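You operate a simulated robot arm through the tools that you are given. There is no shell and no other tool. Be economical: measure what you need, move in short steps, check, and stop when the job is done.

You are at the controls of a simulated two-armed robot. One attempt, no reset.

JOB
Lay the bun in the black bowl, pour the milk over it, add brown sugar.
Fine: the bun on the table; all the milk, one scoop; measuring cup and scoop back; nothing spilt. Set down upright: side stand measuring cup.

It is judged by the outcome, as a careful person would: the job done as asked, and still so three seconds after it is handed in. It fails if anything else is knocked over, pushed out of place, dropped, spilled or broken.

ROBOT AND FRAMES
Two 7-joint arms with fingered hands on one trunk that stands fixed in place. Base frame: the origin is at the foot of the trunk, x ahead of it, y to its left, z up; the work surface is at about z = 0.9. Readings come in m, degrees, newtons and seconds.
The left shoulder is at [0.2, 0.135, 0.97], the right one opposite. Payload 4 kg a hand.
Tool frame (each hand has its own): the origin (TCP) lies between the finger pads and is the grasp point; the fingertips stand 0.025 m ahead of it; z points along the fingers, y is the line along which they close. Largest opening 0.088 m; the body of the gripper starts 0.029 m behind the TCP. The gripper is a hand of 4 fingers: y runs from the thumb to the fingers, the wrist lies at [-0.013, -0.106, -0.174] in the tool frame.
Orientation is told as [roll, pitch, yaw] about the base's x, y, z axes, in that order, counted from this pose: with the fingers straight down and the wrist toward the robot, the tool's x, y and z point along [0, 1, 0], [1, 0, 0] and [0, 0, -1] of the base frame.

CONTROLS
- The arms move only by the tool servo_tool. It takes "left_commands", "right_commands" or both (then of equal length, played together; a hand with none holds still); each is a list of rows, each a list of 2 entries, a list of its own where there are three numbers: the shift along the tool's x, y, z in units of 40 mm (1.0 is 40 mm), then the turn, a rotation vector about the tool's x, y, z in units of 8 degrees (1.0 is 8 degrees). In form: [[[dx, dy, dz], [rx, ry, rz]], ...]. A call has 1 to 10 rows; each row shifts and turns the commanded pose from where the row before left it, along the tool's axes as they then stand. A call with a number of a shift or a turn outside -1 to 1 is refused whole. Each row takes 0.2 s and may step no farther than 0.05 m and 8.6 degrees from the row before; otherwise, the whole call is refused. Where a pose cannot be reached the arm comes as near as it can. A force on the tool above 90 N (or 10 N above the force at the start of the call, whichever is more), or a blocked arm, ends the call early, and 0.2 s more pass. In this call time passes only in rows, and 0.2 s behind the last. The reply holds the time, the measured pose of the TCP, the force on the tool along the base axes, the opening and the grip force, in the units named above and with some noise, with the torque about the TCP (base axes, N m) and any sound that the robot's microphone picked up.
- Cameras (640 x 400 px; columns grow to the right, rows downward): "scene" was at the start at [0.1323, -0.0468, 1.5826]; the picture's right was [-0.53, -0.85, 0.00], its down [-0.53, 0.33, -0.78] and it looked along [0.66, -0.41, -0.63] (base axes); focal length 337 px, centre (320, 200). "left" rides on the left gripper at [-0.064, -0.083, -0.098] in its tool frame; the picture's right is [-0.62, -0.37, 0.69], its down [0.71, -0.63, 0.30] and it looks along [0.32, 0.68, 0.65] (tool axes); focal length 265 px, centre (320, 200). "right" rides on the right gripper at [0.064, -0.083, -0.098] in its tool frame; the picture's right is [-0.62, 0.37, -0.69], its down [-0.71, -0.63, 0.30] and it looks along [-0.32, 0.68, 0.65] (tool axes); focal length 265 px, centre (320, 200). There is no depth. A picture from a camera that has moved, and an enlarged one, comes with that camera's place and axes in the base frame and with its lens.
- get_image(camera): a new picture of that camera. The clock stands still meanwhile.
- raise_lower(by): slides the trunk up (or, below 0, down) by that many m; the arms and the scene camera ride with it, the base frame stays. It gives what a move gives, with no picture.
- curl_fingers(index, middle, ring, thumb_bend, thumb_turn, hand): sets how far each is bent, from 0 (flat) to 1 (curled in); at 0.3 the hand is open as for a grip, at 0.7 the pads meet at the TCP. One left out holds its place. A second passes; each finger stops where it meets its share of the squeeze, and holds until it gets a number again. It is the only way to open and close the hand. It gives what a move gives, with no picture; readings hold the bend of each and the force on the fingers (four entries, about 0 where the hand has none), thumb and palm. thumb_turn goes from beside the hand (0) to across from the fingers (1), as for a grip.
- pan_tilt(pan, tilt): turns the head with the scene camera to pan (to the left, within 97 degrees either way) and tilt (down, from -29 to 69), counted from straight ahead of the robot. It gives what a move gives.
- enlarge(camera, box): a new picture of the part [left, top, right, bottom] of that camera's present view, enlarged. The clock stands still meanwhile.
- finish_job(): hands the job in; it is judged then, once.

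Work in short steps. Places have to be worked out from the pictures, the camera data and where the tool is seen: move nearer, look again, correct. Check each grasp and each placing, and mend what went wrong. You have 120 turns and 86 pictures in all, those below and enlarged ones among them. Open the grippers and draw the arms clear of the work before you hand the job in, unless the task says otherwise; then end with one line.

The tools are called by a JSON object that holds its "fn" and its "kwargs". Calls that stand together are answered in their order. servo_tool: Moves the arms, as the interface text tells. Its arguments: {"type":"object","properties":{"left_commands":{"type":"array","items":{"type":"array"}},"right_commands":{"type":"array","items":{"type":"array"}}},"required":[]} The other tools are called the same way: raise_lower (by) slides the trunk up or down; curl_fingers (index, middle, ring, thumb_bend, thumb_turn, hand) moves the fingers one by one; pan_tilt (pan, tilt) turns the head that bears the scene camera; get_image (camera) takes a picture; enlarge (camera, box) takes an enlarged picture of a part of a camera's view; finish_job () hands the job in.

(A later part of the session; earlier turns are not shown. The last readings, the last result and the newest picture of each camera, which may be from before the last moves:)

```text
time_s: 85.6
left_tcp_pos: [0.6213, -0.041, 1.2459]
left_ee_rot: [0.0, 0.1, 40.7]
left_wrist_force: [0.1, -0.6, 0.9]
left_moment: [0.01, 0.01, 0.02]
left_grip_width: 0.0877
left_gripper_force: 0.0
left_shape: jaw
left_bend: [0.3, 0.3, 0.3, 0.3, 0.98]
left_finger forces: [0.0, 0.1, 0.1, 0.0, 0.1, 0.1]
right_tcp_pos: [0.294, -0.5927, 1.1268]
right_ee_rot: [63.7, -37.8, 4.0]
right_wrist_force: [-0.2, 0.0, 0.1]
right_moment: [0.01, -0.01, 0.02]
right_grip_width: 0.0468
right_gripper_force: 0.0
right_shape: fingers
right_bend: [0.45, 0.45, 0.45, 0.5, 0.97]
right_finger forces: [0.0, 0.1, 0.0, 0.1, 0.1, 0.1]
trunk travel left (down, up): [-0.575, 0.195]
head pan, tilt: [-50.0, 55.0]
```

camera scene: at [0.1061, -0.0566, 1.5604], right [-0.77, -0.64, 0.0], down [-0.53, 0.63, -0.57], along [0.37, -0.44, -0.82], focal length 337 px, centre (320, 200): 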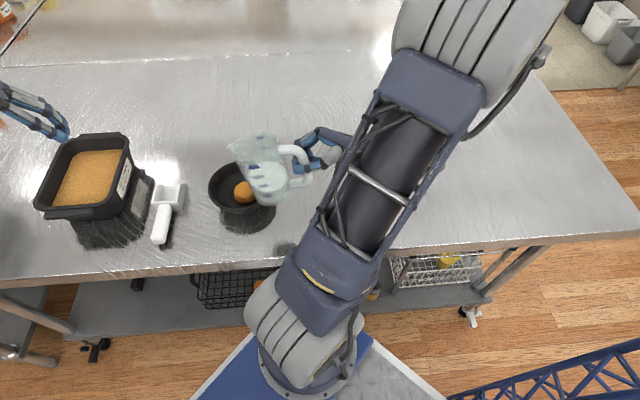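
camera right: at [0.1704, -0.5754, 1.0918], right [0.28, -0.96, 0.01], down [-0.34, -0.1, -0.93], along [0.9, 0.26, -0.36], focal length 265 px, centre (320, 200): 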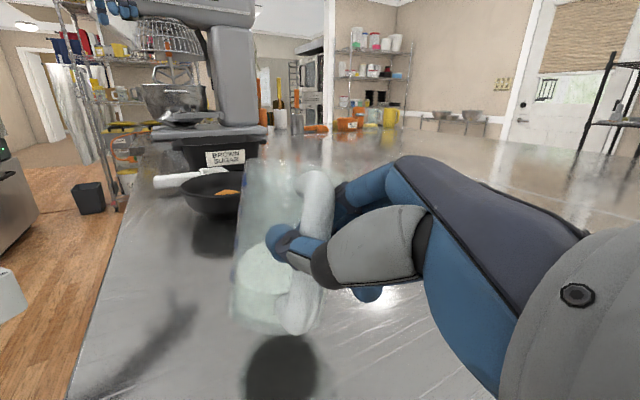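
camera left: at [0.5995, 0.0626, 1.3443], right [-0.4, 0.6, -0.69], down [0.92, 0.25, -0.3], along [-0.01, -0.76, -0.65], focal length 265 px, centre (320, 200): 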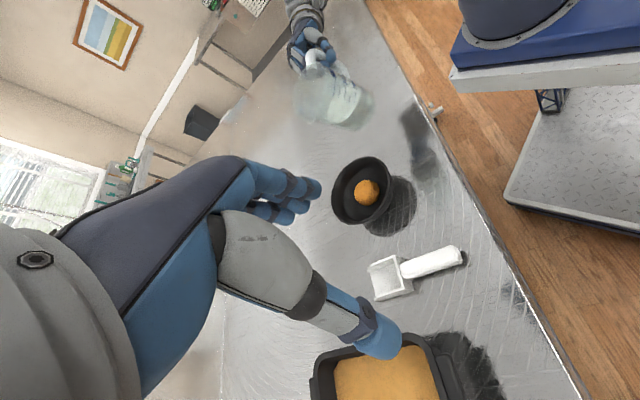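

I'll descend to about 13 cm above the scoop handle and look.

{"fn": "servo_tool", "kwargs": {"left_commands": [[[-0.3, -0.24, 0.82], [0, 0, 0]], [[-0.3, -0.24, 0.82], [0, 0, 0]], [[-0.3, -0.24, 0.82], [0, 0, 0]], [[-0.3, -0.24, 0.82], [0, 0, 0]], [[-0.3, -0.24, 0.82], [0, 0, 0]], [[-0.3, -0.24, 0.82], [0, 0, 0]]]}}

{"fn": "get_image", "kwargs": {"camera": "left"}}

```text
time_s: 87.0
left_tcp_pos: [0.6252, -0.1327, 1.0496]
left_ee_rot: [-0.1, 0.1, 40.7]
left_wrist_force: [-0.2, -0.4, -0.7]
left_moment: [0.01, 0.04, 0.0]
left_grip_width: 0.0875
left_gripper_force: 0.0
left_shape: jaw
left_bend: [0.3, 0.3, 0.3, 0.3, 0.98]
left_finger forces: [0.0, 0.0, 0.1, 0.0, 0.0, 0.0]
right_tcp_pos: [0.2941, -0.5922, 1.1273]
right_ee_rot: [63.5, -37.8, 4.0]
right_wrist_force: [-0.3, -0.1, 0.2]
right_moment: [-0.04, -0.02, -0.01]
right_grip_width: 0.0468
right_gripper_force: 0.0
right_shape: fingers
right_bend: [0.45, 0.45, 0.45, 0.5, 0.97]
right_finger forces: [0.0, 0.0, 0.1, 0.1, 0.0, 0.0]
trunk travel left (down, up): [-0.575, 0.195]
head pan, tilt: [-50.0, 55.0]
```

```text
11 pictures are left
camera left: at [0.6033, -0.235, 1.1463], right [0.13, -0.71, -0.69], down [-0.94, 0.13, -0.31], along [0.31, 0.69, -0.65], focal length 265 px, centre (320, 200)
```

left: 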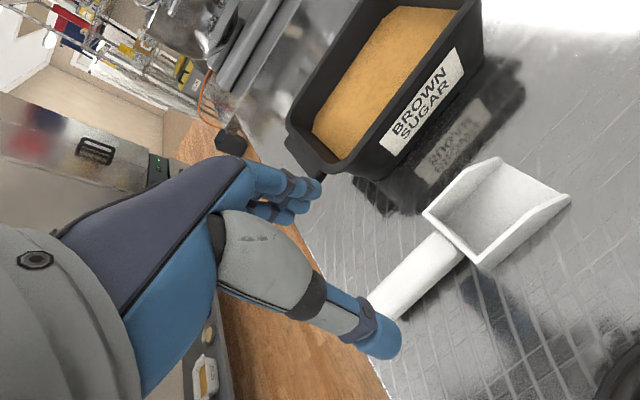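

The scoop handle runs from [0.594,-0.085] to [0.646,-0.159], and I'm above its middle. I'll descend to z≈0.936 and close partly.

{"fn": "servo_tool", "kwargs": {"left_commands": [[[0.09, 0.05, 0.8], [0, 0, 0]], [[0, 0, 0.8], [0, 0, 0]], [[0, 0, 0.8], [0, 0, 0]], [[0, 0, 0.44], [0, 0, 0]]]}}

{"fn": "curl_fingers", "kwargs": {"hand": "left", "index": 0.55, "middle": 0.55, "ring": 0.55, "thumb_bend": 0.55}}

{"fn": "get_image", "kwargs": {"camera": "left"}}

```text
time_s: 88.0
left_tcp_pos: [0.6222, -0.1307, 0.9363]
left_ee_rot: [0.0, 0.1, 40.8]
left_wrist_force: [0.4, -0.6, 0.0]
left_moment: [0.0, 0.01, -0.01]
left_grip_width: 0.0872
left_gripper_force: 0.0
left_shape: jaw
left_bend: [0.3, 0.3, 0.3, 0.3, 0.98]
left_finger forces: [0.0, 0.0, 0.1, 0.0, 0.0, 0.0]
right_tcp_pos: [0.2932, -0.5915, 1.1263]
right_ee_rot: [63.6, -37.8, 4.0]
right_wrist_force: [-0.1, 0.1, -0.8]
right_moment: [-0.02, -0.01, 0.02]
right_grip_width: 0.047
right_gripper_force: 0.0
right_shape: fingers
right_bend: [0.45, 0.45, 0.45, 0.5, 0.97]
right_finger forces: [0.1, 0.0, 0.0, 0.0, 0.1, 0.0]
trunk travel left (down, up): [-0.575, 0.195]
head pan, tilt: [-50.0, 55.0]
```

```text
time_s: 89.0
left_tcp_pos: [0.6236, -0.1301, 0.9374]
left_ee_rot: [0.0, 0.0, 40.7]
left_wrist_force: [-0.3, -0.4, 0.2]
left_moment: [-0.04, -0.02, 0.01]
left_grip_width: 0.0313
left_gripper_force: 0.0
left_shape: fingers
left_bend: [0.55, 0.55, 0.55, 0.55, 0.98]
left_finger forces: [0.0, 0.0, 0.0, 0.0, 0.0, 0.0]
right_tcp_pos: [0.2932, -0.5926, 1.1264]
right_ee_rot: [63.7, -37.8, 3.9]
right_wrist_force: [1.1, 0.5, -0.7]
right_moment: [-0.02, 0.01, -0.01]
right_grip_width: 0.0469
right_gripper_force: 0.1
right_shape: fingers
right_bend: [0.45, 0.45, 0.45, 0.5, 0.97]
right_finger forces: [0.0, 0.1, 0.0, 0.0, 0.0, 0.0]
trunk travel left (down, up): [-0.575, 0.195]
head pan, tilt: [-50.0, 55.0]
```

```text
10 pictures are left
camera left: at [0.602, -0.2335, 1.0338], right [0.12, -0.71, -0.69], down [-0.94, 0.13, -0.3], along [0.31, 0.69, -0.65], focal length 265 px, centre (320, 200)
```

left: 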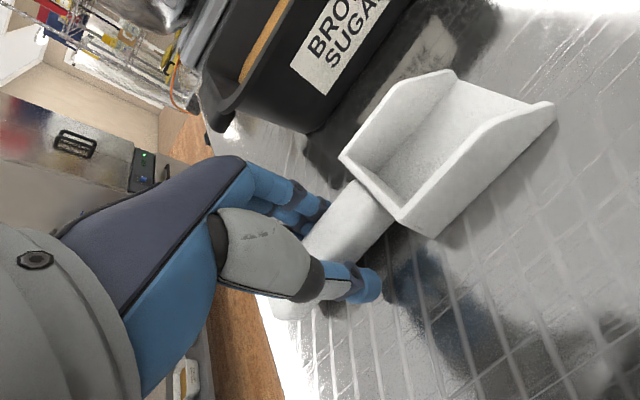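

The handle lies nicely between thumb and fingers, parallel to the finger row. I'll close firmly.

{"fn": "curl_fingers", "kwargs": {"hand": "left", "index": 0.68, "middle": 0.68, "ring": 0.68, "thumb_bend": 0.7}}

```text
time_s: 90.0
left_tcp_pos: [0.6227, -0.131, 0.937]
left_ee_rot: [0.0, 0.0, 40.7]
left_wrist_force: [0.6, -0.3, 0.2]
left_moment: [-0.03, 0.0, 0.03]
left_grip_width: 0.0205
left_gripper_force: 8.6
left_shape: fingers
left_bend: [0.61, 0.64, 0.66, 0.6, 0.96]
left_finger forces: [4.5, 2.8, 1.1, 0.0, 8.6, 0.0]
right_tcp_pos: [0.2929, -0.5924, 1.1277]
right_ee_rot: [63.6, -37.8, 3.9]
right_wrist_force: [0.5, 0.6, 0.2]
right_moment: [-0.03, 0.02, 0.02]
right_grip_width: 0.0468
right_gripper_force: 0.1
right_shape: fingers
right_bend: [0.45, 0.45, 0.45, 0.5, 0.97]
right_finger forces: [0.1, 0.0, 0.0, 0.1, 0.1, 0.0]
trunk travel left (down, up): [-0.575, 0.195]
head pan, tilt: [-50.0, 55.0]
```

Good grip on all three fingers. I'll squeeze a bit more, then lift.

{"fn": "curl_fingers", "kwargs": {"hand": "left", "index": 0.71, "middle": 0.75, "ring": 0.78, "thumb_bend": 0.78}}

{"fn": "servo_tool", "kwargs": {"left_commands": [[[0, 0, -0.4], [0, 0, 0]], [[0, 0, -0.8], [0, 0, 0]], [[0, 0, -0.9], [0, 0, 0]], [[0, 0, -0.9], [0, 0, 0]], [[0, 0, -0.9], [0, 0, 0]], [[0, 0, -0.9], [0, 0, 0]]]}}

{"fn": "get_image", "kwargs": {"camera": "left"}}

```text
time_s: 91.0
left_tcp_pos: [0.6236, -0.1311, 0.9355]
left_ee_rot: [0.0, 0.0, 40.7]
left_wrist_force: [-0.5, -0.8, -0.9]
left_moment: [0.0, -0.01, -0.04]
left_grip_width: 0.0207
left_gripper_force: 17.2
left_shape: fingers
left_bend: [0.63, 0.73, 0.76, 0.59, 0.93]
left_finger forces: [5.9, 4.7, 6.3, 0.1, 17.2, 0.0]
right_tcp_pos: [0.294, -0.5925, 1.1265]
right_ee_rot: [63.6, -37.8, 3.9]
right_wrist_force: [0.5, 0.4, -0.4]
right_moment: [0.01, 0.03, 0.01]
right_grip_width: 0.047
right_gripper_force: 0.1
right_shape: fingers
right_bend: [0.45, 0.45, 0.45, 0.5, 0.97]
right_finger forces: [0.1, 0.0, 0.0, 0.0, 0.0, 0.0]
trunk travel left (down, up): [-0.575, 0.195]
head pan, tilt: [-50.0, 55.0]
```

```text
time_s: 92.4
left_tcp_pos: [0.6233, -0.1294, 1.1273]
left_ee_rot: [0.1, 0.0, 40.7]
left_wrist_force: [-0.4, 0.8, -0.2]
left_moment: [0.06, 0.06, 0.0]
left_grip_width: 0.0207
left_gripper_force: 17.3
left_shape: fingers
left_bend: [0.63, 0.73, 0.76, 0.59, 0.92]
left_finger forces: [5.8, 5.0, 6.3, 0.1, 16.9, 0.1]
right_tcp_pos: [0.2939, -0.5922, 1.1261]
right_ee_rot: [63.6, -37.7, 3.9]
right_wrist_force: [0.7, -0.1, -1.2]
right_moment: [0.01, 0.04, 0.02]
right_grip_width: 0.0467
right_gripper_force: 0.1
right_shape: fingers
right_bend: [0.45, 0.45, 0.45, 0.5, 0.97]
right_finger forces: [0.0, 0.0, 0.0, 0.0, 0.0, 0.1]
trunk travel left (down, up): [-0.575, 0.195]
head pan, tilt: [-50.0, 55.0]
```

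```text
9 pictures are left
camera left: at [0.6015, -0.2329, 1.2247], right [0.12, -0.71, -0.69], down [-0.94, 0.13, -0.3], along [0.31, 0.69, -0.65], focal length 265 px, centre (320, 200)
```

left: 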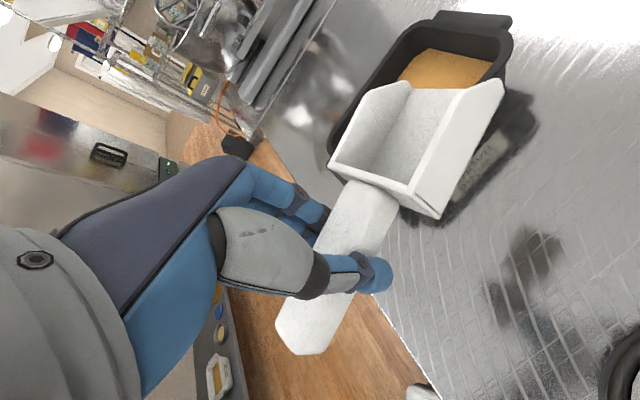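

The scoop is held at 17 N, turned about 10° yaw and 5° nose-up in the hand. I estimate the sugar box centre at [0.811,-0.09], rim z≈0.985, sugar z≈0.965, with its long axis at −45°. I'll align, move to the near end of the box, and tilt nose-down about 50° above the sugar.

{"fn": "servo_tool", "kwargs": {"left_commands": [[[0, 0, 0], [0, 0, 0.87]], [[0.06, 0.81, 0.0], [0, 0, 0]], [[0.06, 0.81, 0.0], [0, 0, 0]], [[0.06, 0.81, 0.0], [0, 0, 0]], [[0.06, 0.81, 0.0], [0, 0, 0]], [[0.06, 0.81, 0.0], [0, 0, 0]]]}}

{"fn": "servo_tool", "kwargs": {"left_commands": [[[0, 0, 0], [0.194, 0.97, 0]], [[0, 0, 0], [0.194, 0.97, 0]], [[0, 0, 0], [0.194, 0.97, 0]], [[0, 0, 0], [0.194, 0.97, 0]], [[0, 0, 0], [0.194, 0.97, 0]], [[0, 0, 0], [0.194, 0.97, 0]], [[0, 0, 0], [0.194, 0.97, 0]]]}}

{"fn": "enlarge", "kwargs": {"camera": "scene", "box": [0, 50, 240, 250]}}

```text
time_s: 93.8
left_tcp_pos: [0.7521, -0.0276, 1.1273]
left_ee_rot: [0.1, 0.0, 33.7]
left_wrist_force: [-0.7, 0.5, -1.4]
left_moment: [0.06, 0.04, -0.01]
left_grip_width: 0.0204
left_gripper_force: 17.1
left_shape: fingers
left_bend: [0.64, 0.73, 0.76, 0.59, 0.92]
left_finger forces: [5.8, 4.9, 6.0, 0.0, 16.8, 0.0]
right_tcp_pos: [0.2937, -0.5929, 1.1269]
right_ee_rot: [63.6, -37.8, 3.9]
right_wrist_force: [0.8, -0.6, -0.5]
right_moment: [-0.01, -0.01, 0.0]
right_grip_width: 0.0468
right_gripper_force: 0.0
right_shape: fingers
right_bend: [0.45, 0.45, 0.45, 0.5, 0.97]
right_finger forces: [0.1, 0.0, 0.0, 0.1, 0.0, 0.1]
trunk travel left (down, up): [-0.575, 0.195]
head pan, tilt: [-50.0, 55.0]
```

```text
time_s: 95.4
left_tcp_pos: [0.751, -0.0294, 1.1288]
left_ee_rot: [55.0, 9.4, 38.6]
left_wrist_force: [-0.1, 0.5, -0.5]
left_moment: [-0.01, -0.01, 0.01]
left_grip_width: 0.0204
left_gripper_force: 16.3
left_shape: fingers
left_bend: [0.63, 0.73, 0.76, 0.59, 0.92]
left_finger forces: [6.0, 4.8, 5.3, 0.0, 16.3, 0.0]
right_tcp_pos: [0.2936, -0.5929, 1.1268]
right_ee_rot: [63.6, -37.8, 4.0]
right_wrist_force: [0.1, 0.4, 0.5]
right_moment: [-0.02, 0.02, 0.01]
right_grip_width: 0.0465
right_gripper_force: 0.0
right_shape: fingers
right_bend: [0.45, 0.45, 0.45, 0.5, 0.97]
right_finger forces: [0.0, 0.1, 0.0, 0.1, 0.1, 0.0]
trunk travel left (down, up): [-0.575, 0.195]
head pan, tilt: [-50.0, 55.0]
```

```text
2.00 times, centred on (120, 150) of scene
camera zoom: at [0.106, -0.0564, 1.5605], right [-0.77, -0.64, 0.0], down [-0.53, 0.63, -0.57], along [0.37, -0.44, -0.82], focal length 674 px, centre (720, 300)
```

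zoom: 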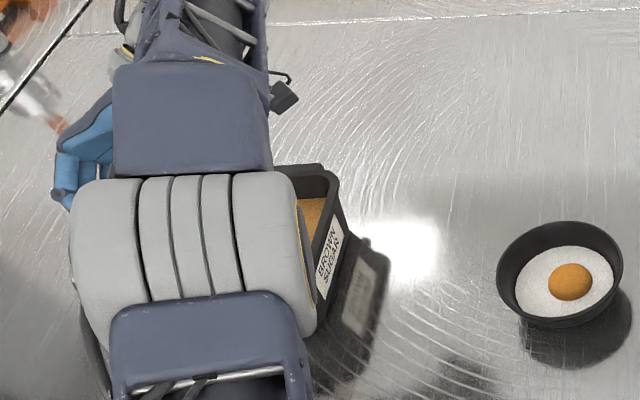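

The arm blocks the scene view, so I'll use the left hand camera.

{"fn": "get_image", "kwargs": {"camera": "left"}}

```text
7 pictures are left
camera left: at [0.7606, -0.1713, 1.1444], right [-0.53, -0.15, -0.83], down [-0.85, 0.17, 0.51], along [0.06, 0.97, -0.22], focal length 265 px, centre (320, 200)
```

left: 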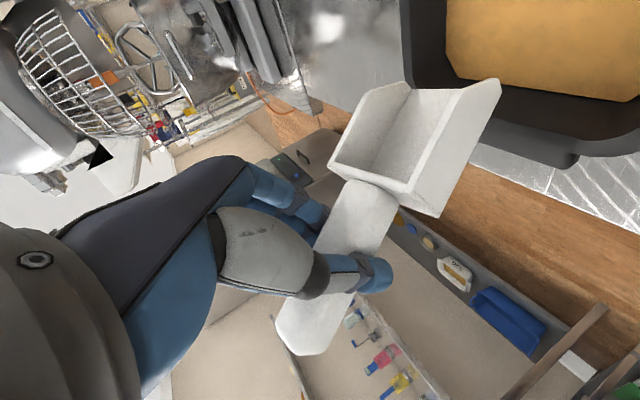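

The scoop is unchanged in the hand, and its tip sits over the sugar about 3 cm inside the near edge. I'll plunge forward and down into the sugar.

{"fn": "servo_tool", "kwargs": {"left_commands": [[[-0.28, 0.055, -0.41], [0, 0, 0]], [[-0.54, 0.108, 0.268], [0, 0, 0]], [[-0.54, 0.108, 0.268], [0, 0, 0]], [[-0.54, 0.108, 0.268], [0, 0, 0]], [[-0.54, 0.108, 0.268], [0, 0, 0]]]}}

```text
time_s: 96.6
left_tcp_pos: [0.7717, -0.0525, 1.0461]
left_ee_rot: [54.8, 9.3, 38.7]
left_wrist_force: [-1.4, 2.2, 6.2]
left_moment: [-0.09, -0.03, -0.04]
left_grip_width: 0.0205
left_gripper_force: 16.3
left_shape: fingers
left_bend: [0.63, 0.73, 0.76, 0.59, 0.92]
left_finger forces: [7.2, 5.0, 5.4, 0.0, 15.7, 0.1]
left hand out of reach, approached as far as the arm can: row 4, 5
right_tcp_pos: [0.2944, -0.5923, 1.1281]
right_ee_rot: [63.5, -37.8, 4.1]
right_wrist_force: [-0.4, 0.0, -0.1]
right_moment: [0.04, -0.02, -0.02]
right_grip_width: 0.0469
right_gripper_force: 0.2
right_shape: fingers
right_bend: [0.45, 0.45, 0.45, 0.5, 0.97]
right_finger forces: [0.0, 0.0, 0.0, 0.0, 0.0, 0.1]
trunk travel left (down, up): [-0.575, 0.195]
head pan, tilt: [-50.0, 55.0]
```

I'm in the sugar, with 6 N of resistance at z 1.046, but the arm is at its reach limit. I'll lower the trunk 1.5 cm to go deeper.

{"fn": "raise_lower", "kwargs": {"by": -0.015}}

```text
time_s: 97.2
left_tcp_pos: [0.7711, -0.0516, 1.03]
left_ee_rot: [54.8, 9.4, 38.5]
left_wrist_force: [-0.3, -0.2, 0.6]
left_moment: [-0.14, -0.09, 0.01]
left_grip_width: 0.0204
left_gripper_force: 15.7
left_shape: fingers
left_bend: [0.63, 0.73, 0.76, 0.59, 0.92]
left_finger forces: [6.5, 4.5, 4.7, 0.0, 15.8, 0.0]
right_tcp_pos: [0.2941, -0.5924, 1.112]
right_ee_rot: [63.6, -37.9, 4.0]
right_wrist_force: [0.4, -0.1, 0.2]
right_moment: [-0.01, -0.01, 0.0]
right_grip_width: 0.0469
right_gripper_force: 0.1
right_shape: fingers
right_bend: [0.45, 0.45, 0.45, 0.5, 0.97]
right_finger forces: [0.0, 0.0, 0.1, 0.1, 0.0, 0.0]
trunk travel left (down, up): [-0.56, 0.21]
head pan, tilt: [-50.0, 55.0]
```

Now I'll scoop: rotate the nose up to level and slightly beyond, raising gradually.

{"fn": "servo_tool", "kwargs": {"left_commands": [[[-0.05, 0.01, -0.07], [-0.15, -0.755, 0]], [[-0.06, 0.012, -0.07], [-0.15, -0.755, 0]], [[0, 0, 0], [-0.15, -0.755, 0]], [[0.06, -0.012, -0.08], [-0.15, -0.755, 0]], [[0.06, -0.012, -0.08], [-0.15, -0.755, 0]], [[0.05, -0.01, -0.09], [-0.15, -0.755, 0]], [[0.03, -0.006, -0.095], [-0.15, -0.755, 0]], [[0.04, -0.008, -0.2], [-0.15, -0.755, 0]], [[0.02, 0, -0.2], [-0.15, -0.755, 0]], [[0, 0, -0.2], [-0.15, -0.755, 0]]]}}

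{"fn": "servo_tool", "kwargs": {"left_commands": [[[0, 0, -0.4], [0, 0, 0]], [[0, 0, -0.5], [0, 0, 0]], [[0, 0, -0.5], [0, 0, 0]]]}}

{"fn": "get_image", "kwargs": {"camera": "left"}}

```text
time_s: 99.4
left_tcp_pos: [0.9008, -0.1236, 1.0977]
left_ee_rot: [-6.1, -1.0, 33.9]
left_wrist_force: [-0.2, 0.4, -0.9]
left_moment: [0.08, 0.04, 0.02]
left_grip_width: 0.0207
left_gripper_force: 16.6
left_shape: fingers
left_bend: [0.64, 0.73, 0.77, 0.59, 0.92]
left_finger forces: [6.2, 4.7, 5.7, 0.0, 16.5, 0.0]
left hand out of reach, approached as far as the arm can: row 2, 3, 4, 5, 6, 7, 8, 9, 10
right_tcp_pos: [0.2927, -0.5931, 1.1119]
right_ee_rot: [63.5, -37.6, 4.0]
right_wrist_force: [-0.6, 0.6, 0.2]
right_moment: [0.01, -0.01, -0.03]
right_grip_width: 0.0469
right_gripper_force: 0.1
right_shape: fingers
right_bend: [0.45, 0.45, 0.45, 0.5, 0.97]
right_finger forces: [0.0, 0.1, 0.0, 0.0, 0.0, 0.0]
trunk travel left (down, up): [-0.56, 0.21]
head pan, tilt: [-50.0, 55.0]
```

```text
time_s: 100.2
left_tcp_pos: [0.8897, -0.1168, 1.1522]
left_ee_rot: [-6.0, -1.1, 33.7]
left_wrist_force: [0.3, -0.5, -1.3]
left_moment: [0.08, 0.05, 0.0]
left_grip_width: 0.0208
left_gripper_force: 16.5
left_shape: fingers
left_bend: [0.64, 0.73, 0.77, 0.59, 0.92]
left_finger forces: [6.1, 4.8, 5.7, 0.1, 16.6, 0.0]
left hand out of reach, approached as far as the arm can: row 2, 3
right_tcp_pos: [0.2938, -0.5933, 1.1113]
right_ee_rot: [63.6, -37.7, 3.9]
right_wrist_force: [2.0, -0.7, 0.3]
right_moment: [-0.01, -0.01, 0.0]
right_grip_width: 0.0467
right_gripper_force: 0.1
right_shape: fingers
right_bend: [0.45, 0.45, 0.45, 0.5, 0.97]
right_finger forces: [0.1, 0.1, 0.1, 0.1, 0.0, 0.0]
trunk travel left (down, up): [-0.56, 0.21]
head pan, tilt: [-50.0, 55.0]
```

```text
6 pictures are left
camera left: at [0.849, -0.2079, 1.2529], right [0.09, -0.77, -0.63], down [-0.89, 0.22, -0.39], along [0.44, 0.6, -0.67], focal length 265 px, centre (320, 200)
```

left: 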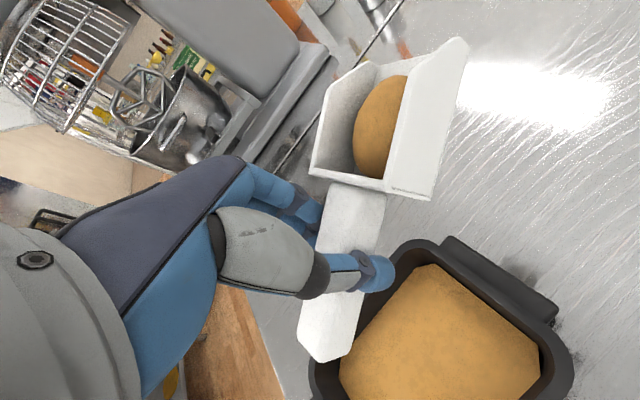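

There's a good scoop of sugar in the scoop, held slightly nose-up. I'll carry it level back toward the bowl.

{"fn": "servo_tool", "kwargs": {"left_commands": [[[0.12, -0.45, -0.02], [0, 0, 0]], [[0.24, -0.9, -0.02], [0, 0, 0]], [[0.24, -0.9, -0.02], [0, 0, 0]], [[0.24, -0.9, -0.02], [0, 0, 0]], [[0.24, -0.9, -0.02], [0, 0, 0]], [[0.24, -0.9, -0.02], [0, 0, 0]], [[0.24, -0.9, -0.02], [0, 0, 0]], [[0.24, -0.9, -0.02], [0, 0, 0]], [[0.24, -0.9, -0.02], [0, 0, 0]], [[0.24, -0.9, -0.02], [0, 0, 0]]]}}

{"fn": "servo_tool", "kwargs": {"left_commands": [[[0, 0, 0], [0.1, -0.02, 0.932]], [[0, 0, 0], [0.1, -0.02, 0.932]], [[0, 0, 0], [0.1, -0.02, 0.932]], [[0, 0, 0], [0.1, -0.02, 0.932]], [[0, 0, 0], [0.1, -0.02, 0.932]], [[0, 0, 0], [0.1, -0.02, 0.932]]]}}

```text
time_s: 102.4
left_tcp_pos: [0.6815, -0.3326, 1.2027]
left_ee_rot: [-6.1, -1.1, 33.8]
left_wrist_force: [-0.3, -0.1, -1.1]
left_moment: [0.04, 0.1, 0.02]
left_grip_width: 0.0209
left_gripper_force: 16.6
left_shape: fingers
left_bend: [0.63, 0.73, 0.77, 0.59, 0.92]
left_finger forces: [6.3, 4.9, 5.5, 0.1, 16.6, 0.0]
left hand out of reach, approached as far as the arm can: row 1, 2, 3, 4, 5, 6, 7, 8, 9, 10
right_tcp_pos: [0.2947, -0.5925, 1.1123]
right_ee_rot: [63.5, -37.7, 4.0]
right_wrist_force: [0.1, 0.7, -0.8]
right_moment: [0.0, -0.01, 0.0]
right_grip_width: 0.0468
right_gripper_force: 0.1
right_shape: fingers
right_bend: [0.45, 0.45, 0.45, 0.5, 0.97]
right_finger forces: [0.0, 0.0, 0.0, 0.0, 0.0, 0.0]
trunk travel left (down, up): [-0.56, 0.21]
head pan, tilt: [-50.0, 55.0]
```

```text
time_s: 103.8
left_tcp_pos: [0.7144, -0.3715, 1.2277]
left_ee_rot: [-6.2, -1.1, -11.3]
left_wrist_force: [0.2, 0.3, -1.6]
left_moment: [0.08, 0.0, 0.02]
left_grip_width: 0.0205
left_gripper_force: 16.8
left_shape: fingers
left_bend: [0.63, 0.73, 0.77, 0.59, 0.92]
left_finger forces: [6.3, 4.8, 5.4, 0.0, 16.5, 0.0]
left hand out of reach, approached as far as the arm can: row 1, 2, 3, 4, 5, 6
right_tcp_pos: [0.2936, -0.5928, 1.1114]
right_ee_rot: [63.6, -37.8, 3.9]
right_wrist_force: [-0.6, -0.3, 0.1]
right_moment: [0.05, -0.02, -0.03]
right_grip_width: 0.0468
right_gripper_force: 0.1
right_shape: fingers
right_bend: [0.45, 0.45, 0.45, 0.5, 0.97]
right_finger forces: [0.0, 0.0, 0.1, 0.0, 0.0, 0.1]
trunk travel left (down, up): [-0.56, 0.21]
head pan, tilt: [-50.0, 55.0]
```

The left arm seems to have straightened out: the wrist stays 0.78 m from the shoulder. I'll try a pure radial-inward move to bend the elbow again.

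{"fn": "servo_tool", "kwargs": {"left_commands": [[[0.56, -0.64, 0.5], [0, 0, 0]], [[0.56, -0.64, 0.5], [0, 0, 0]], [[0.56, -0.64, 0.5], [0, 0, 0]]]}}

```text
time_s: 104.6
left_tcp_pos: [0.7209, -0.3752, 1.2111]
left_ee_rot: [-6.2, -0.9, -11.3]
left_wrist_force: [0.3, 0.7, -1.5]
left_moment: [0.05, -0.01, -0.02]
left_grip_width: 0.0206
left_gripper_force: 16.6
left_shape: fingers
left_bend: [0.63, 0.73, 0.77, 0.59, 0.92]
left_finger forces: [6.3, 4.8, 5.5, 0.1, 16.6, 0.0]
left hand out of reach, approached as far as the arm can: row 1, 2, 3
right_tcp_pos: [0.2942, -0.594, 1.112]
right_ee_rot: [63.6, -37.7, 3.9]
right_wrist_force: [-0.3, -0.3, 0.3]
right_moment: [0.03, -0.02, 0.02]
right_grip_width: 0.0468
right_gripper_force: 0.1
right_shape: fingers
right_bend: [0.45, 0.45, 0.45, 0.5, 0.97]
right_finger forces: [0.0, 0.0, 0.1, 0.0, 0.0, 0.0]
trunk travel left (down, up): [-0.56, 0.21]
head pan, tilt: [-50.0, 55.0]
```

It's still locked. Bending may only be triggered from particular tangential directions, so I'll try up-and-inward.

{"fn": "servo_tool", "kwargs": {"left_commands": [[[0.47, -0.63, -0.36], [0, 0, 0]], [[0.47, -0.63, -0.36], [0, 0, 0]], [[0.47, -0.63, -0.36], [0, 0, 0]], [[0.47, -0.63, -0.36], [0, 0, 0]]]}}

```text
time_s: 105.6
left_tcp_pos: [0.6927, -0.3323, 1.3063]
left_ee_rot: [-6.1, -0.9, -11.1]
left_wrist_force: [0.9, -0.8, -0.3]
left_moment: [0.07, 0.0, -0.03]
left_grip_width: 0.0208
left_gripper_force: 16.4
left_shape: fingers
left_bend: [0.63, 0.73, 0.77, 0.59, 0.92]
left_finger forces: [6.4, 5.1, 5.4, 0.1, 16.7, 0.0]
left hand out of reach, approached as far as the arm can: row 1, 2, 3, 4
right_tcp_pos: [0.2942, -0.593, 1.1119]
right_ee_rot: [63.6, -37.7, 3.9]
right_wrist_force: [0.6, 1.2, 0.1]
right_moment: [-0.02, 0.01, 0.02]
right_grip_width: 0.0469
right_gripper_force: 0.1
right_shape: fingers
right_bend: [0.45, 0.45, 0.45, 0.5, 0.97]
right_finger forces: [0.0, 0.0, 0.0, 0.0, 0.0, 0.0]
trunk travel left (down, up): [-0.56, 0.21]
head pan, tilt: [-50.0, 55.0]
```

Still straight. I'll try leftward with inward and down.

{"fn": "servo_tool", "kwargs": {"left_commands": [[[0.8, 0.1, 0.3], [0, 0, 0]], [[0.8, 0.0, 0.4], [0, 0, 0]], [[0.8, -0.1, 0.4], [0, 0, 0]], [[0.8, -0.2, 0.4], [0, 0, 0]], [[0.8, -0.4, 0.4], [0, 0, 0]]]}}

```text
time_s: 106.8
left_tcp_pos: [0.7879, -0.2496, 1.2785]
left_ee_rot: [-6.2, -0.9, -11.3]
left_wrist_force: [-1.0, 0.6, -1.4]
left_moment: [0.07, 0.04, -0.01]
left_grip_width: 0.0209
left_gripper_force: 17.2
left_shape: fingers
left_bend: [0.63, 0.73, 0.77, 0.59, 0.92]
left_finger forces: [6.2, 4.9, 5.5, 0.0, 16.6, 0.1]
left hand out of reach, approached as far as the arm can: row 1, 2, 3, 4, 5
right_tcp_pos: [0.2931, -0.5926, 1.1125]
right_ee_rot: [63.6, -37.7, 3.9]
right_wrist_force: [-0.6, 0.3, -0.5]
right_moment: [-0.01, 0.0, 0.02]
right_grip_width: 0.0468
right_gripper_force: 0.1
right_shape: fingers
right_bend: [0.45, 0.45, 0.45, 0.5, 0.97]
right_finger forces: [0.1, 0.0, 0.0, 0.1, 0.1, 0.1]
trunk travel left (down, up): [-0.56, 0.21]
head pan, tilt: [-50.0, 55.0]
```

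All these slid on the same sphere. With an elbow-up arm, bending moves the wrist downward, so I'll command straight down, which is clear table below.

{"fn": "servo_tool", "kwargs": {"left_commands": [[[0.1, 0, 1], [0, 0, 0]], [[0.1, 0, 1], [0, 0, 0]], [[0.1, 0, 1], [0, 0, 0]]]}}

```text
time_s: 107.6
left_tcp_pos: [0.8243, -0.2784, 1.1782]
left_ee_rot: [-6.2, -1.0, -11.3]
left_wrist_force: [0.0, 0.3, -0.8]
left_moment: [0.08, 0.0, 0.02]
left_grip_width: 0.0208
left_gripper_force: 16.9
left_shape: fingers
left_bend: [0.63, 0.74, 0.77, 0.59, 0.92]
left_finger forces: [6.2, 5.0, 5.5, 0.0, 16.5, 0.0]
left hand out of reach, approached as far as the arm can: row 1, 2, 3
right_tcp_pos: [0.2943, -0.5933, 1.1116]
right_ee_rot: [63.5, -37.8, 4.1]
right_wrist_force: [-0.5, 0.1, 0.9]
right_moment: [-0.02, -0.02, -0.04]
right_grip_width: 0.0467
right_gripper_force: 0.1
right_shape: fingers
right_bend: [0.45, 0.45, 0.45, 0.5, 0.97]
right_finger forces: [0.0, 0.0, 0.0, 0.1, 0.0, 0.0]
trunk travel left (down, up): [-0.56, 0.21]
head pan, tilt: [-50.0, 55.0]
```

Nearly the same radius. Now that it has moved down, I'll try pure inward again.

{"fn": "servo_tool", "kwargs": {"left_commands": [[[0.41, -0.8, 0.41], [0, 0, 0]], [[0.41, -0.8, 0.41], [0, 0, 0]], [[0.41, -0.8, 0.41], [0, 0, 0]]]}}

{"fn": "get_image", "kwargs": {"camera": "scene"}}

```text
time_s: 108.4
left_tcp_pos: [0.8287, -0.28, 1.1692]
left_ee_rot: [-6.2, -1.0, -11.1]
left_wrist_force: [0.7, -0.3, -1.8]
left_moment: [0.07, 0.03, -0.02]
left_grip_width: 0.0209
left_gripper_force: 16.5
left_shape: fingers
left_bend: [0.63, 0.74, 0.77, 0.59, 0.92]
left_finger forces: [6.1, 5.0, 5.4, 0.1, 16.6, 0.0]
left hand out of reach, approached as far as the arm can: row 1, 2, 3
right_tcp_pos: [0.2937, -0.5931, 1.1114]
right_ee_rot: [63.6, -37.7, 4.0]
right_wrist_force: [0.7, 0.6, 0.4]
right_moment: [0.0, -0.04, 0.03]
right_grip_width: 0.0466
right_gripper_force: 0.2
right_shape: fingers
right_bend: [0.45, 0.45, 0.45, 0.5, 0.97]
right_finger forces: [0.0, 0.0, 0.1, 0.1, 0.0, 0.1]
trunk travel left (down, up): [-0.56, 0.21]
head pan, tilt: [-50.0, 55.0]
```

```text
5 pictures are left
camera scene: at [0.1062, -0.0565, 1.5454], right [-0.77, -0.64, 0.0], down [-0.53, 0.63, -0.57], along [0.37, -0.44, -0.82], focal length 337 px, centre (320, 200)
```

scene: 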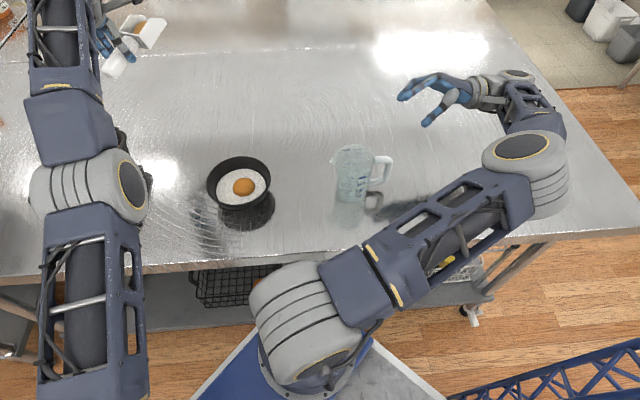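

The picture shows the left arm fully straight with the sugar still in the scoop; the milk bowl and cup look fine. A wrist limit may be blocking the elbow from bending, so I'll change the yaw while pulling inward.

{"fn": "servo_tool", "kwargs": {"left_commands": [[[0.3, -0.8, 0.3], [0.1, -0.02, 0.93]], [[0.2, -0.8, 0.3], [0.1, -0.02, 0.93]], [[0.1, -0.85, 0.3], [0.1, -0.02, 0.93]], [[0.0, -0.85, 0.3], [0.1, -0.02, 0.93]], [[-0.1, -0.85, 0.3], [0.1, -0.02, 0.93]]]}}

```text
time_s: 109.6
left_tcp_pos: [0.8171, -0.2706, 1.1595]
left_ee_rot: [-6.3, -1.1, -48.8]
left_wrist_force: [-0.6, 0.3, -1.1]
left_moment: [0.0, -0.06, -0.01]
left_grip_width: 0.021
left_gripper_force: 16.2
left_shape: fingers
left_bend: [0.63, 0.74, 0.77, 0.59, 0.92]
left_finger forces: [6.2, 5.0, 5.4, 0.0, 16.6, 0.1]
left hand out of reach, approached as far as the arm can: row 1, 2, 3, 4, 5
right_tcp_pos: [0.293, -0.5935, 1.1116]
right_ee_rot: [63.5, -37.8, 3.9]
right_wrist_force: [-1.0, -0.1, 0.6]
right_moment: [-0.04, -0.01, -0.02]
right_grip_width: 0.0469
right_gripper_force: 0.0
right_shape: fingers
right_bend: [0.45, 0.45, 0.45, 0.5, 0.97]
right_finger forces: [0.0, 0.1, 0.1, 0.0, 0.1, 0.0]
trunk travel left (down, up): [-0.56, 0.21]
head pan, tilt: [-50.0, 55.0]
```

I think the wrist-flex limit is the cause: the straight arm slopes upward while the hand points down. Raising the trunk and then lowering the hand makes the arm slope downward and frees the wrist. I'll raise 0.2 m, then bring the hand down.

{"fn": "raise_lower", "kwargs": {"by": 0.2}}

{"fn": "servo_tool", "kwargs": {"left_commands": [[[0, 0, 1], [0, 0, 0]], [[0, 0, 1], [0, 0, 0]], [[0, 0, 1], [0, 0, 0]], [[0, 0, 1], [0, 0, 0]], [[0, 0, 1], [0, 0, 0]], [[0, 0, 1], [0, 0, 0]]]}}

```text
time_s: 111.8
left_tcp_pos: [0.8164, -0.2712, 1.3582]
left_ee_rot: [-6.3, -1.1, -48.7]
left_wrist_force: [-0.6, 0.1, -1.5]
left_moment: [0.03, -0.07, -0.02]
left_grip_width: 0.0207
left_gripper_force: 16.7
left_shape: fingers
left_bend: [0.63, 0.74, 0.77, 0.59, 0.92]
left_finger forces: [6.3, 5.0, 5.4, 0.1, 16.6, 0.0]
right_tcp_pos: [0.2936, -0.595, 1.3121]
right_ee_rot: [63.6, -37.7, 3.9]
right_wrist_force: [0.2, -0.8, 0.5]
right_moment: [0.0, -0.03, 0.01]
right_grip_width: 0.0468
right_gripper_force: 0.1
right_shape: fingers
right_bend: [0.45, 0.45, 0.45, 0.5, 0.97]
right_finger forces: [0.0, 0.1, 0.1, 0.0, 0.0, 0.1]
trunk travel left (down, up): [-0.76, 0.01]
head pan, tilt: [-50.0, 55.0]
```

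```text
time_s: 113.2
left_tcp_pos: [0.8364, -0.3118, 1.1296]
left_ee_rot: [-6.2, -1.1, -48.7]
left_wrist_force: [-0.4, 0.8, 0.0]
left_moment: [0.08, -0.08, -0.01]
left_grip_width: 0.0207
left_gripper_force: 16.9
left_shape: fingers
left_bend: [0.63, 0.74, 0.77, 0.59, 0.92]
left_finger forces: [6.2, 5.1, 5.4, 0.0, 16.5, 0.0]
left hand out of reach, approached as far as the arm can: row 1, 2, 3, 4, 5
right_tcp_pos: [0.2943, -0.5927, 1.3122]
right_ee_rot: [63.6, -37.8, 4.0]
right_wrist_force: [0.5, 0.6, 0.1]
right_moment: [0.0, -0.01, 0.0]
right_grip_width: 0.0469
right_gripper_force: 0.1
right_shape: fingers
right_bend: [0.45, 0.45, 0.45, 0.5, 0.97]
right_finger forces: [0.1, 0.1, 0.0, 0.0, 0.0, 0.1]
trunk travel left (down, up): [-0.76, 0.01]
head pan, tilt: [-50.0, 55.0]
```

The last row was reached, so the arm is freeing up. I'll test the inward motion.

{"fn": "servo_tool", "kwargs": {"left_commands": [[[-0.3, -0.75, 0], [0, 0, 0]], [[-0.3, -0.75, 0], [0, 0, 0]], [[-0.3, -0.75, 0], [0, 0, 0]]]}}

```text
time_s: 114.0
left_tcp_pos: [0.8347, -0.3148, 1.1296]
left_ee_rot: [-6.3, -1.0, -48.7]
left_wrist_force: [0.2, -0.9, 0.3]
left_moment: [0.05, -0.03, 0.03]
left_grip_width: 0.0207
left_gripper_force: 16.7
left_shape: fingers
left_bend: [0.63, 0.74, 0.77, 0.59, 0.92]
left_finger forces: [6.3, 5.1, 5.4, 0.0, 16.5, 0.1]
left hand out of reach, approached as far as the arm can: row 1, 2, 3
right_tcp_pos: [0.2937, -0.5927, 1.3124]
right_ee_rot: [63.7, -37.8, 3.9]
right_wrist_force: [0.1, -0.1, -1.1]
right_moment: [-0.03, -0.01, -0.01]
right_grip_width: 0.0466
right_gripper_force: 0.1
right_shape: fingers
right_bend: [0.45, 0.45, 0.45, 0.5, 0.97]
right_finger forces: [0.0, 0.0, 0.0, 0.1, 0.0, 0.0]
trunk travel left (down, up): [-0.76, 0.01]
head pan, tilt: [-50.0, 55.0]
```

It's still on the sphere. From this horizontal configuration I'll try down-and-inward, then up-and-inward.

{"fn": "servo_tool", "kwargs": {"left_commands": [[[-0.25, -0.6, 0.7], [0, 0, 0]], [[-0.25, -0.6, 0.7], [0, 0, 0]], [[-0.25, -0.6, 0.7], [0, 0, 0]]]}}

{"fn": "servo_tool", "kwargs": {"left_commands": [[[-0.25, -0.6, -0.8], [0, 0, 0]], [[-0.25, -0.6, -0.8], [0, 0, 0]], [[-0.25, -0.6, -0.8], [0, 0, 0]], [[-0.25, -0.6, -0.8], [0, 0, 0]]]}}

```text
time_s: 114.8
left_tcp_pos: [0.8206, -0.3252, 1.0403]
left_ee_rot: [-6.2, -1.0, -48.7]
left_wrist_force: [-0.3, -0.3, -1.4]
left_moment: [0.04, -0.06, -0.01]
left_grip_width: 0.0208
left_gripper_force: 16.8
left_shape: fingers
left_bend: [0.63, 0.74, 0.77, 0.59, 0.92]
left_finger forces: [6.1, 5.1, 5.3, 0.0, 16.3, 0.0]
left hand out of reach, approached as far as the arm can: row 1, 2, 3
right_tcp_pos: [0.2932, -0.5937, 1.3118]
right_ee_rot: [63.6, -37.8, 3.9]
right_wrist_force: [-0.3, -0.3, 0.2]
right_moment: [-0.04, 0.0, 0.02]
right_grip_width: 0.0468
right_gripper_force: 0.0
right_shape: fingers
right_bend: [0.45, 0.45, 0.45, 0.5, 0.97]
right_finger forces: [0.0, 0.1, 0.0, 0.1, 0.0, 0.0]
trunk travel left (down, up): [-0.76, 0.01]
head pan, tilt: [-50.0, 55.0]
```

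```text
time_s: 115.8
left_tcp_pos: [0.8289, -0.323, 1.1669]
left_ee_rot: [-6.4, -1.0, -48.7]
left_wrist_force: [0.5, -0.1, -1.2]
left_moment: [0.1, -0.06, -0.01]
left_grip_width: 0.0207
left_gripper_force: 16.1
left_shape: fingers
left_bend: [0.63, 0.74, 0.77, 0.59, 0.92]
left_finger forces: [6.1, 5.1, 5.2, 0.1, 16.4, 0.1]
left hand out of reach, approached as far as the arm can: row 1, 2, 3, 4
right_tcp_pos: [0.2944, -0.5924, 1.3113]
right_ee_rot: [63.6, -37.7, 3.9]
right_wrist_force: [0.7, 0.6, 0.4]
right_moment: [0.02, -0.02, 0.06]
right_grip_width: 0.047
right_gripper_force: 0.0
right_shape: fingers
right_bend: [0.45, 0.45, 0.45, 0.5, 0.97]
right_finger forces: [0.0, 0.0, 0.1, 0.1, 0.0, 0.1]
trunk travel left (down, up): [-0.76, 0.01]
head pan, tilt: [-50.0, 55.0]
```

Next I'll try leftward with inward pull, over the box at a safe height.

{"fn": "servo_tool", "kwargs": {"left_commands": [[[0.64, -0.7, 0], [0, 0, 0]], [[0.64, -0.7, 0], [0, 0, 0]], [[0.64, -0.7, 0], [0, 0, 0]], [[0.64, -0.7, 0], [0, 0, 0]], [[0.64, -0.7, 0], [0, 0, 0]], [[0.64, -0.7, 0], [0, 0, 0]]]}}

```text
time_s: 117.2
left_tcp_pos: [0.9103, -0.1313, 1.1509]
left_ee_rot: [-6.3, -1.1, -48.7]
left_wrist_force: [0.2, 0.4, -1.7]
left_moment: [0.09, -0.06, 0.01]
left_grip_width: 0.0209
left_gripper_force: 16.1
left_shape: fingers
left_bend: [0.63, 0.74, 0.77, 0.59, 0.92]
left_finger forces: [6.1, 5.0, 5.2, 0.0, 16.2, 0.1]
left hand out of reach, approached as far as the arm can: row 1, 2, 3, 4, 5, 6
right_tcp_pos: [0.2931, -0.5928, 1.312]
right_ee_rot: [63.6, -37.7, 3.8]
right_wrist_force: [0.6, -0.5, -0.8]
right_moment: [0.01, -0.01, 0.0]
right_grip_width: 0.0467
right_gripper_force: 0.1
right_shape: fingers
right_bend: [0.45, 0.45, 0.45, 0.5, 0.97]
right_finger forces: [0.0, 0.1, 0.0, 0.1, 0.1, 0.0]
trunk travel left (down, up): [-0.76, 0.01]
head pan, tilt: [-50.0, 55.0]
```

It's still locked. With the hand pointing straight down the wrist is near its limit, so I'll turn the scoop to point outward and tilt it nose-up, which keeps the sugar in and relieves the wrist, then pull in.

{"fn": "servo_tool", "kwargs": {"left_commands": [[[0, 0, 0], [-0.1, 0.02, -0.97]], [[0, 0, 0], [-0.1, 0.02, -0.97]], [[0, 0, 0], [-0.1, 0.02, -0.97]], [[0, 0, 0], [-0.1, 0.02, -0.97]], [[0, 0, 0], [-0.1, 0.02, -0.97]], [[0, 0, 0], [-0.1, 0.02, -0.97]], [[0, 0, 0], [-0.1, 0.02, -0.97]], [[0, 0, 0], [-0.1, 0.02, -0.97]], [[0, 0, 0], [-0.1, 0.02, -0.97]], [[0, 0, 0], [-0.1, 0.02, -0.97]]]}}

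{"fn": "servo_tool", "kwargs": {"left_commands": [[[0, 0, 0], [-0.1, 0.02, -0.97]], [[0, 0, 0], [-0.19, -0.95, 0]], [[0, 0, 0], [-0.19, -0.95, 0]], [[0, 0, 0], [-0.19, -0.95, 0]], [[0, 0, 0], [-0.19, -0.95, 0]]]}}

```text
time_s: 119.4
left_tcp_pos: [0.9253, -0.1312, 1.1508]
left_ee_rot: [-5.9, -0.7, 29.5]
left_wrist_force: [-0.6, 0.0, -0.5]
left_moment: [0.03, 0.09, 0.01]
left_grip_width: 0.0211
left_gripper_force: 16.6
left_shape: fingers
left_bend: [0.63, 0.74, 0.77, 0.59, 0.92]
left_finger forces: [6.1, 5.1, 5.2, 0.1, 16.4, 0.0]
left hand out of reach, approached as far as the arm can: row 1, 2, 3, 4, 5, 9, 10
right_tcp_pos: [0.2936, -0.5931, 1.3123]
right_ee_rot: [63.6, -37.8, 4.0]
right_wrist_force: [-0.3, -0.2, 0.5]
right_moment: [0.01, -0.02, 0.03]
right_grip_width: 0.047
right_gripper_force: 0.1
right_shape: fingers
right_bend: [0.45, 0.45, 0.45, 0.5, 0.97]
right_finger forces: [0.1, 0.0, 0.0, 0.0, 0.0, 0.0]
trunk travel left (down, up): [-0.76, 0.01]
head pan, tilt: [-50.0, 55.0]
```

```text
time_s: 120.6
left_tcp_pos: [0.9846, -0.1585, 1.1491]
left_ee_rot: [-36.5, -6.4, 39.4]
left_wrist_force: [-0.2, 0.1, -1.2]
left_moment: [0.03, 0.06, -0.03]
left_grip_width: 0.0207
left_gripper_force: 16.4
left_shape: fingers
left_bend: [0.63, 0.74, 0.77, 0.59, 0.92]
left_finger forces: [6.4, 4.9, 5.1, 0.0, 16.2, 0.0]
left hand out of reach, approached as far as the arm can: row 1, 2, 3, 4, 5
right_tcp_pos: [0.2942, -0.593, 1.3113]
right_ee_rot: [63.6, -37.8, 3.9]
right_wrist_force: [-0.8, -0.3, 0.1]
right_moment: [-0.01, 0.04, 0.04]
right_grip_width: 0.0467
right_gripper_force: 0.0
right_shape: fingers
right_bend: [0.45, 0.45, 0.45, 0.5, 0.97]
right_finger forces: [0.0, 0.0, 0.1, 0.1, 0.0, 0.0]
trunk travel left (down, up): [-0.76, 0.01]
head pan, tilt: [-50.0, 55.0]
```

Now I'll pull inward in this relaxed wrist pose.

{"fn": "servo_tool", "kwargs": {"left_commands": [[[0.66, -0.5, -0.56], [0, 0, 0]], [[0.66, -0.5, -0.56], [0, 0, 0]], [[0.66, -0.5, -0.56], [0, 0, 0]], [[0.66, -0.5, -0.56], [0, 0, 0]]]}}

```text
time_s: 121.6
left_tcp_pos: [0.9847, -0.1581, 1.1496]
left_ee_rot: [-36.4, -6.4, 39.3]
left_wrist_force: [-0.2, 0.1, -1.4]
left_moment: [0.03, 0.06, 0.0]
left_grip_width: 0.021
left_gripper_force: 16.5
left_shape: fingers
left_bend: [0.63, 0.74, 0.77, 0.59, 0.92]
left_finger forces: [6.4, 5.1, 5.2, 0.0, 16.2, 0.1]
left hand out of reach, approached as far as the arm can: row 1, 2, 3, 4
right_tcp_pos: [0.2934, -0.5928, 1.3104]
right_ee_rot: [63.7, -37.8, 4.0]
right_wrist_force: [-0.7, 1.0, 0.3]
right_moment: [0.03, 0.0, -0.01]
right_grip_width: 0.0469
right_gripper_force: 0.1
right_shape: fingers
right_bend: [0.45, 0.45, 0.45, 0.5, 0.97]
right_finger forces: [0.0, 0.1, 0.0, 0.0, 0.0, 0.0]
trunk travel left (down, up): [-0.76, 0.01]
head pan, tilt: [-50.0, 55.0]
```

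Pure radial gives nothing. In this relaxed pose I'll try up+inward and then down+inward.

{"fn": "servo_tool", "kwargs": {"left_commands": [[[-0.02, -0.22, -0.9], [0, 0, 0]], [[-0.02, -0.22, -0.9], [0, 0, 0]], [[-0.02, -0.22, -0.9], [0, 0, 0]], [[-0.02, -0.22, -0.9], [0, 0, 0]]]}}

{"fn": "servo_tool", "kwargs": {"left_commands": [[[0.81, -0.38, 0.22], [0, 0, 0]], [[0.81, -0.38, 0.22], [0, 0, 0]], [[0.81, -0.38, 0.22], [0, 0, 0]], [[0.81, -0.38, 0.22], [0, 0, 0]], [[0.81, -0.38, 0.22], [0, 0, 0]], [[0.81, -0.38, 0.22], [0, 0, 0]]]}}

```text
time_s: 122.6
left_tcp_pos: [0.9776, -0.1622, 1.2667]
left_ee_rot: [-36.4, -6.2, 39.3]
left_wrist_force: [0.5, -0.7, -0.9]
left_moment: [0.02, 0.06, 0.0]
left_grip_width: 0.0209
left_gripper_force: 16.7
left_shape: fingers
left_bend: [0.63, 0.74, 0.77, 0.59, 0.92]
left_finger forces: [6.5, 5.1, 5.0, 0.0, 16.3, 0.0]
left hand out of reach, approached as far as the arm can: row 1, 2, 3, 4
right_tcp_pos: [0.2936, -0.5928, 1.3108]
right_ee_rot: [63.7, -37.7, 3.9]
right_wrist_force: [-0.3, 0.3, -0.4]
right_moment: [-0.02, -0.04, 0.01]
right_grip_width: 0.0467
right_gripper_force: 0.0
right_shape: fingers
right_bend: [0.45, 0.45, 0.45, 0.5, 0.97]
right_finger forces: [0.0, 0.0, 0.1, 0.0, 0.0, 0.0]
trunk travel left (down, up): [-0.76, 0.01]
head pan, tilt: [-50.0, 55.0]
```

```text
time_s: 124.0
left_tcp_pos: [0.9722, -0.1735, 1.0996]
left_ee_rot: [-36.4, -6.3, 39.3]
left_wrist_force: [-0.1, -0.3, -0.8]
left_moment: [0.02, 0.07, 0.01]
left_grip_width: 0.0211
left_gripper_force: 16.3
left_shape: fingers
left_bend: [0.63, 0.74, 0.77, 0.59, 0.92]
left_finger forces: [6.6, 5.1, 5.0, 0.1, 16.3, 0.0]
left hand out of reach, approached as far as the arm can: row 1, 2, 3, 4, 5, 6
right_tcp_pos: [0.2937, -0.593, 1.3121]
right_ee_rot: [63.7, -37.7, 3.8]
right_wrist_force: [-0.3, 0.1, -0.5]
right_moment: [0.01, 0.0, -0.03]
right_grip_width: 0.0468
right_gripper_force: 0.1
right_shape: fingers
right_bend: [0.45, 0.45, 0.45, 0.5, 0.97]
right_finger forces: [0.0, 0.0, 0.1, 0.1, 0.1, 0.0]
trunk travel left (down, up): [-0.76, 0.01]
head pan, tilt: [-50.0, 55.0]
```

The elbow stays locked for IK, but the hand tracks tangentially, so I can dump using the sphere plus trunk height. First I'll raise the right arm for clearance and re-level the scoop, turning it toward yaw ≈ 70°.

{"fn": "servo_tool", "kwargs": {"left_commands": [[[0, 0, -0.5], [0.19, 0.95, 0]], [[0, 0, -0.5], [0.19, 0.95, 0]], [[0, 0, -0.5], [0.19, 0.95, 0]], [[0, 0, -0.5], [0.19, 0.95, 0]], [[0, 0, -0.5], [-0.1, 0.02, -0.97]], [[0, 0, -0.5], [-0.1, 0.02, -0.97]], [[0, 0, -0.5], [-0.1, 0.02, -0.97]], [[0, 0, -0.5], [-0.1, 0.02, -0.97]]], "right_commands": [[[0.53, 0.46, -0.26], [0, 0, 0]], [[0.53, 0.46, -0.26], [0, 0, 0]], [[0.53, 0.46, -0.26], [0, 0, 0]], [[0.53, 0.46, -0.26], [0, 0, 0]], [[0.53, 0.46, -0.26], [0, 0, 0]], [[0, 0, 0], [0, 0, 0]], [[0, 0, 0], [0, 0, 0]], [[0, 0, 0], [0, 0, 0]]]}}

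```text
time_s: 125.8
left_tcp_pos: [0.8587, -0.1005, 1.2458]
left_ee_rot: [-5.6, -0.8, 68.5]
left_wrist_force: [-0.3, -0.1, -1.2]
left_moment: [0.01, 0.05, 0.0]
left_grip_width: 0.0208
left_gripper_force: 16.1
left_shape: fingers
left_bend: [0.63, 0.74, 0.77, 0.59, 0.92]
left_finger forces: [6.3, 5.1, 5.0, 0.0, 16.3, 0.0]
left hand out of reach, approached as far as the arm can: row 2, 3, 4, 5, 6, 7, 8
right_tcp_pos: [0.2932, -0.5923, 1.4601]
right_ee_rot: [63.6, -37.7, 3.9]
right_wrist_force: [0.6, -0.3, 0.3]
right_moment: [-0.03, 0.0, 0.04]
right_grip_width: 0.0467
right_gripper_force: 0.0
right_shape: fingers
right_bend: [0.45, 0.45, 0.45, 0.5, 0.97]
right_finger forces: [0.0, 0.1, 0.0, 0.0, 0.0, 0.0]
trunk travel left (down, up): [-0.76, 0.01]
head pan, tilt: [-50.0, 55.0]
```

Now I'll move the scoop on the sphere toward a point high above the bowl.

{"fn": "servo_tool", "kwargs": {"left_commands": [[[0.6, -0.7, -0.65], [0, 0, 0]], [[0.64, -0.77, -0.68], [0, 0, 0]], [[0.64, -0.77, -0.68], [0, 0, 0]], [[0.64, -0.77, -0.68], [0, 0, 0]], [[0.64, -0.77, -0.68], [0, 0, 0]], [[0.64, -0.77, -0.68], [0, 0, 0]], [[0.64, -0.77, -0.68], [0, 0, 0]], [[0.64, -0.77, -0.68], [0, 0, 0]], [[0.64, -0.77, -0.68], [0, 0, 0]], [[0.64, -0.77, -0.68], [0, 0, 0]]]}}

```text
time_s: 128.0
left_tcp_pos: [0.5335, -0.2764, 1.4808]
left_ee_rot: [-5.6, -0.7, 68.4]
left_wrist_force: [0.4, 0.2, -1.0]
left_moment: [-0.01, 0.12, 0.02]
left_grip_width: 0.0214
left_gripper_force: 16.1
left_shape: fingers
left_bend: [0.64, 0.74, 0.77, 0.59, 0.92]
left_finger forces: [6.1, 5.4, 4.4, 0.0, 15.7, 0.0]
left hand out of reach, approached as far as the arm can: row 1, 2, 3, 4, 5, 8, 9, 10
right_tcp_pos: [0.296, -0.5912, 1.461]
right_ee_rot: [63.6, -37.7, 4.1]
right_wrist_force: [0.9, 0.3, -0.2]
right_moment: [-0.01, 0.0, 0.08]
right_grip_width: 0.0468
right_gripper_force: 0.0
right_shape: fingers
right_bend: [0.45, 0.45, 0.45, 0.5, 0.97]
right_finger forces: [0.0, 0.0, 0.1, 0.0, 0.1, 0.0]
trunk travel left (down, up): [-0.76, 0.01]
head pan, tilt: [-50.0, 55.0]
```

That's close to the planned point. I'll test whether it follows straight down now.

{"fn": "servo_tool", "kwargs": {"left_commands": [[[0, -0.2, 1], [0, 0, 0]], [[0, -0.2, 1], [0, 0, 0]], [[0, -0.2, 1], [0, 0, 0]]]}}

```text
time_s: 128.8
left_tcp_pos: [0.534, -0.3031, 1.3636]
left_ee_rot: [-5.7, -0.9, 68.5]
left_wrist_force: [0.7, 0.1, -1.5]
left_moment: [0.0, 0.04, -0.01]
left_grip_width: 0.0215
left_gripper_force: 16.0
left_shape: fingers
left_bend: [0.64, 0.74, 0.77, 0.59, 0.92]
left_finger forces: [6.2, 5.1, 4.6, 0.1, 15.7, 0.0]
right_tcp_pos: [0.2914, -0.5917, 1.4598]
right_ee_rot: [63.6, -37.7, 4.0]
right_wrist_force: [-0.5, 0.8, 0.7]
right_moment: [-0.01, 0.02, 0.02]
right_grip_width: 0.0464
right_gripper_force: 0.0
right_shape: fingers
right_bend: [0.45, 0.45, 0.45, 0.5, 0.97]
right_finger forces: [0.0, 0.0, 0.0, 0.0, 0.0, 0.1]
trunk travel left (down, up): [-0.76, 0.01]
head pan, tilt: [-50.0, 55.0]
```

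The elbow is bending again and the arm follows fully. I'll turn the yaw back to about −11° so the scoop points to −y, which keeps well within reach.

{"fn": "servo_tool", "kwargs": {"left_commands": [[[0, 0, 0], [0.1, -0.02, 0.98]], [[0, 0, 0], [0.1, -0.02, 0.98]], [[0, 0, 0], [0.1, -0.02, 0.98]], [[0, 0, 0], [0.1, -0.02, 0.98]], [[0, 0, 0], [0.1, -0.02, 0.98]], [[0, 0, 0], [0.1, -0.02, 0.98]], [[0, 0, 0], [0.1, -0.02, 0.98]], [[0, 0, 0], [0.1, -0.02, 0.98]], [[0, 0, 0], [0.1, -0.02, 0.98]], [[0, 0, 0], [0.1, -0.02, 0.98]]]}}

```text
time_s: 131.0
left_tcp_pos: [0.5355, -0.3025, 1.3622]
left_ee_rot: [-6.1, -1.0, -10.6]
left_wrist_force: [0.2, 0.6, -0.9]
left_moment: [0.1, 0.01, -0.02]
left_grip_width: 0.0216
left_gripper_force: 16.0
left_shape: fingers
left_bend: [0.64, 0.74, 0.77, 0.59, 0.92]
left_finger forces: [6.4, 5.0, 4.5, 0.1, 15.6, 0.1]
right_tcp_pos: [0.2927, -0.5918, 1.4605]
right_ee_rot: [63.5, -37.8, 3.9]
right_wrist_force: [-0.1, -0.4, -0.2]
right_moment: [0.0, 0.01, -0.01]
right_grip_width: 0.0467
right_gripper_force: 0.0
right_shape: fingers
right_bend: [0.45, 0.45, 0.45, 0.5, 0.97]
right_finger forces: [0.0, 0.0, 0.0, 0.0, 0.1, 0.0]
trunk travel left (down, up): [-0.76, 0.01]
head pan, tilt: [-50.0, 55.0]
```

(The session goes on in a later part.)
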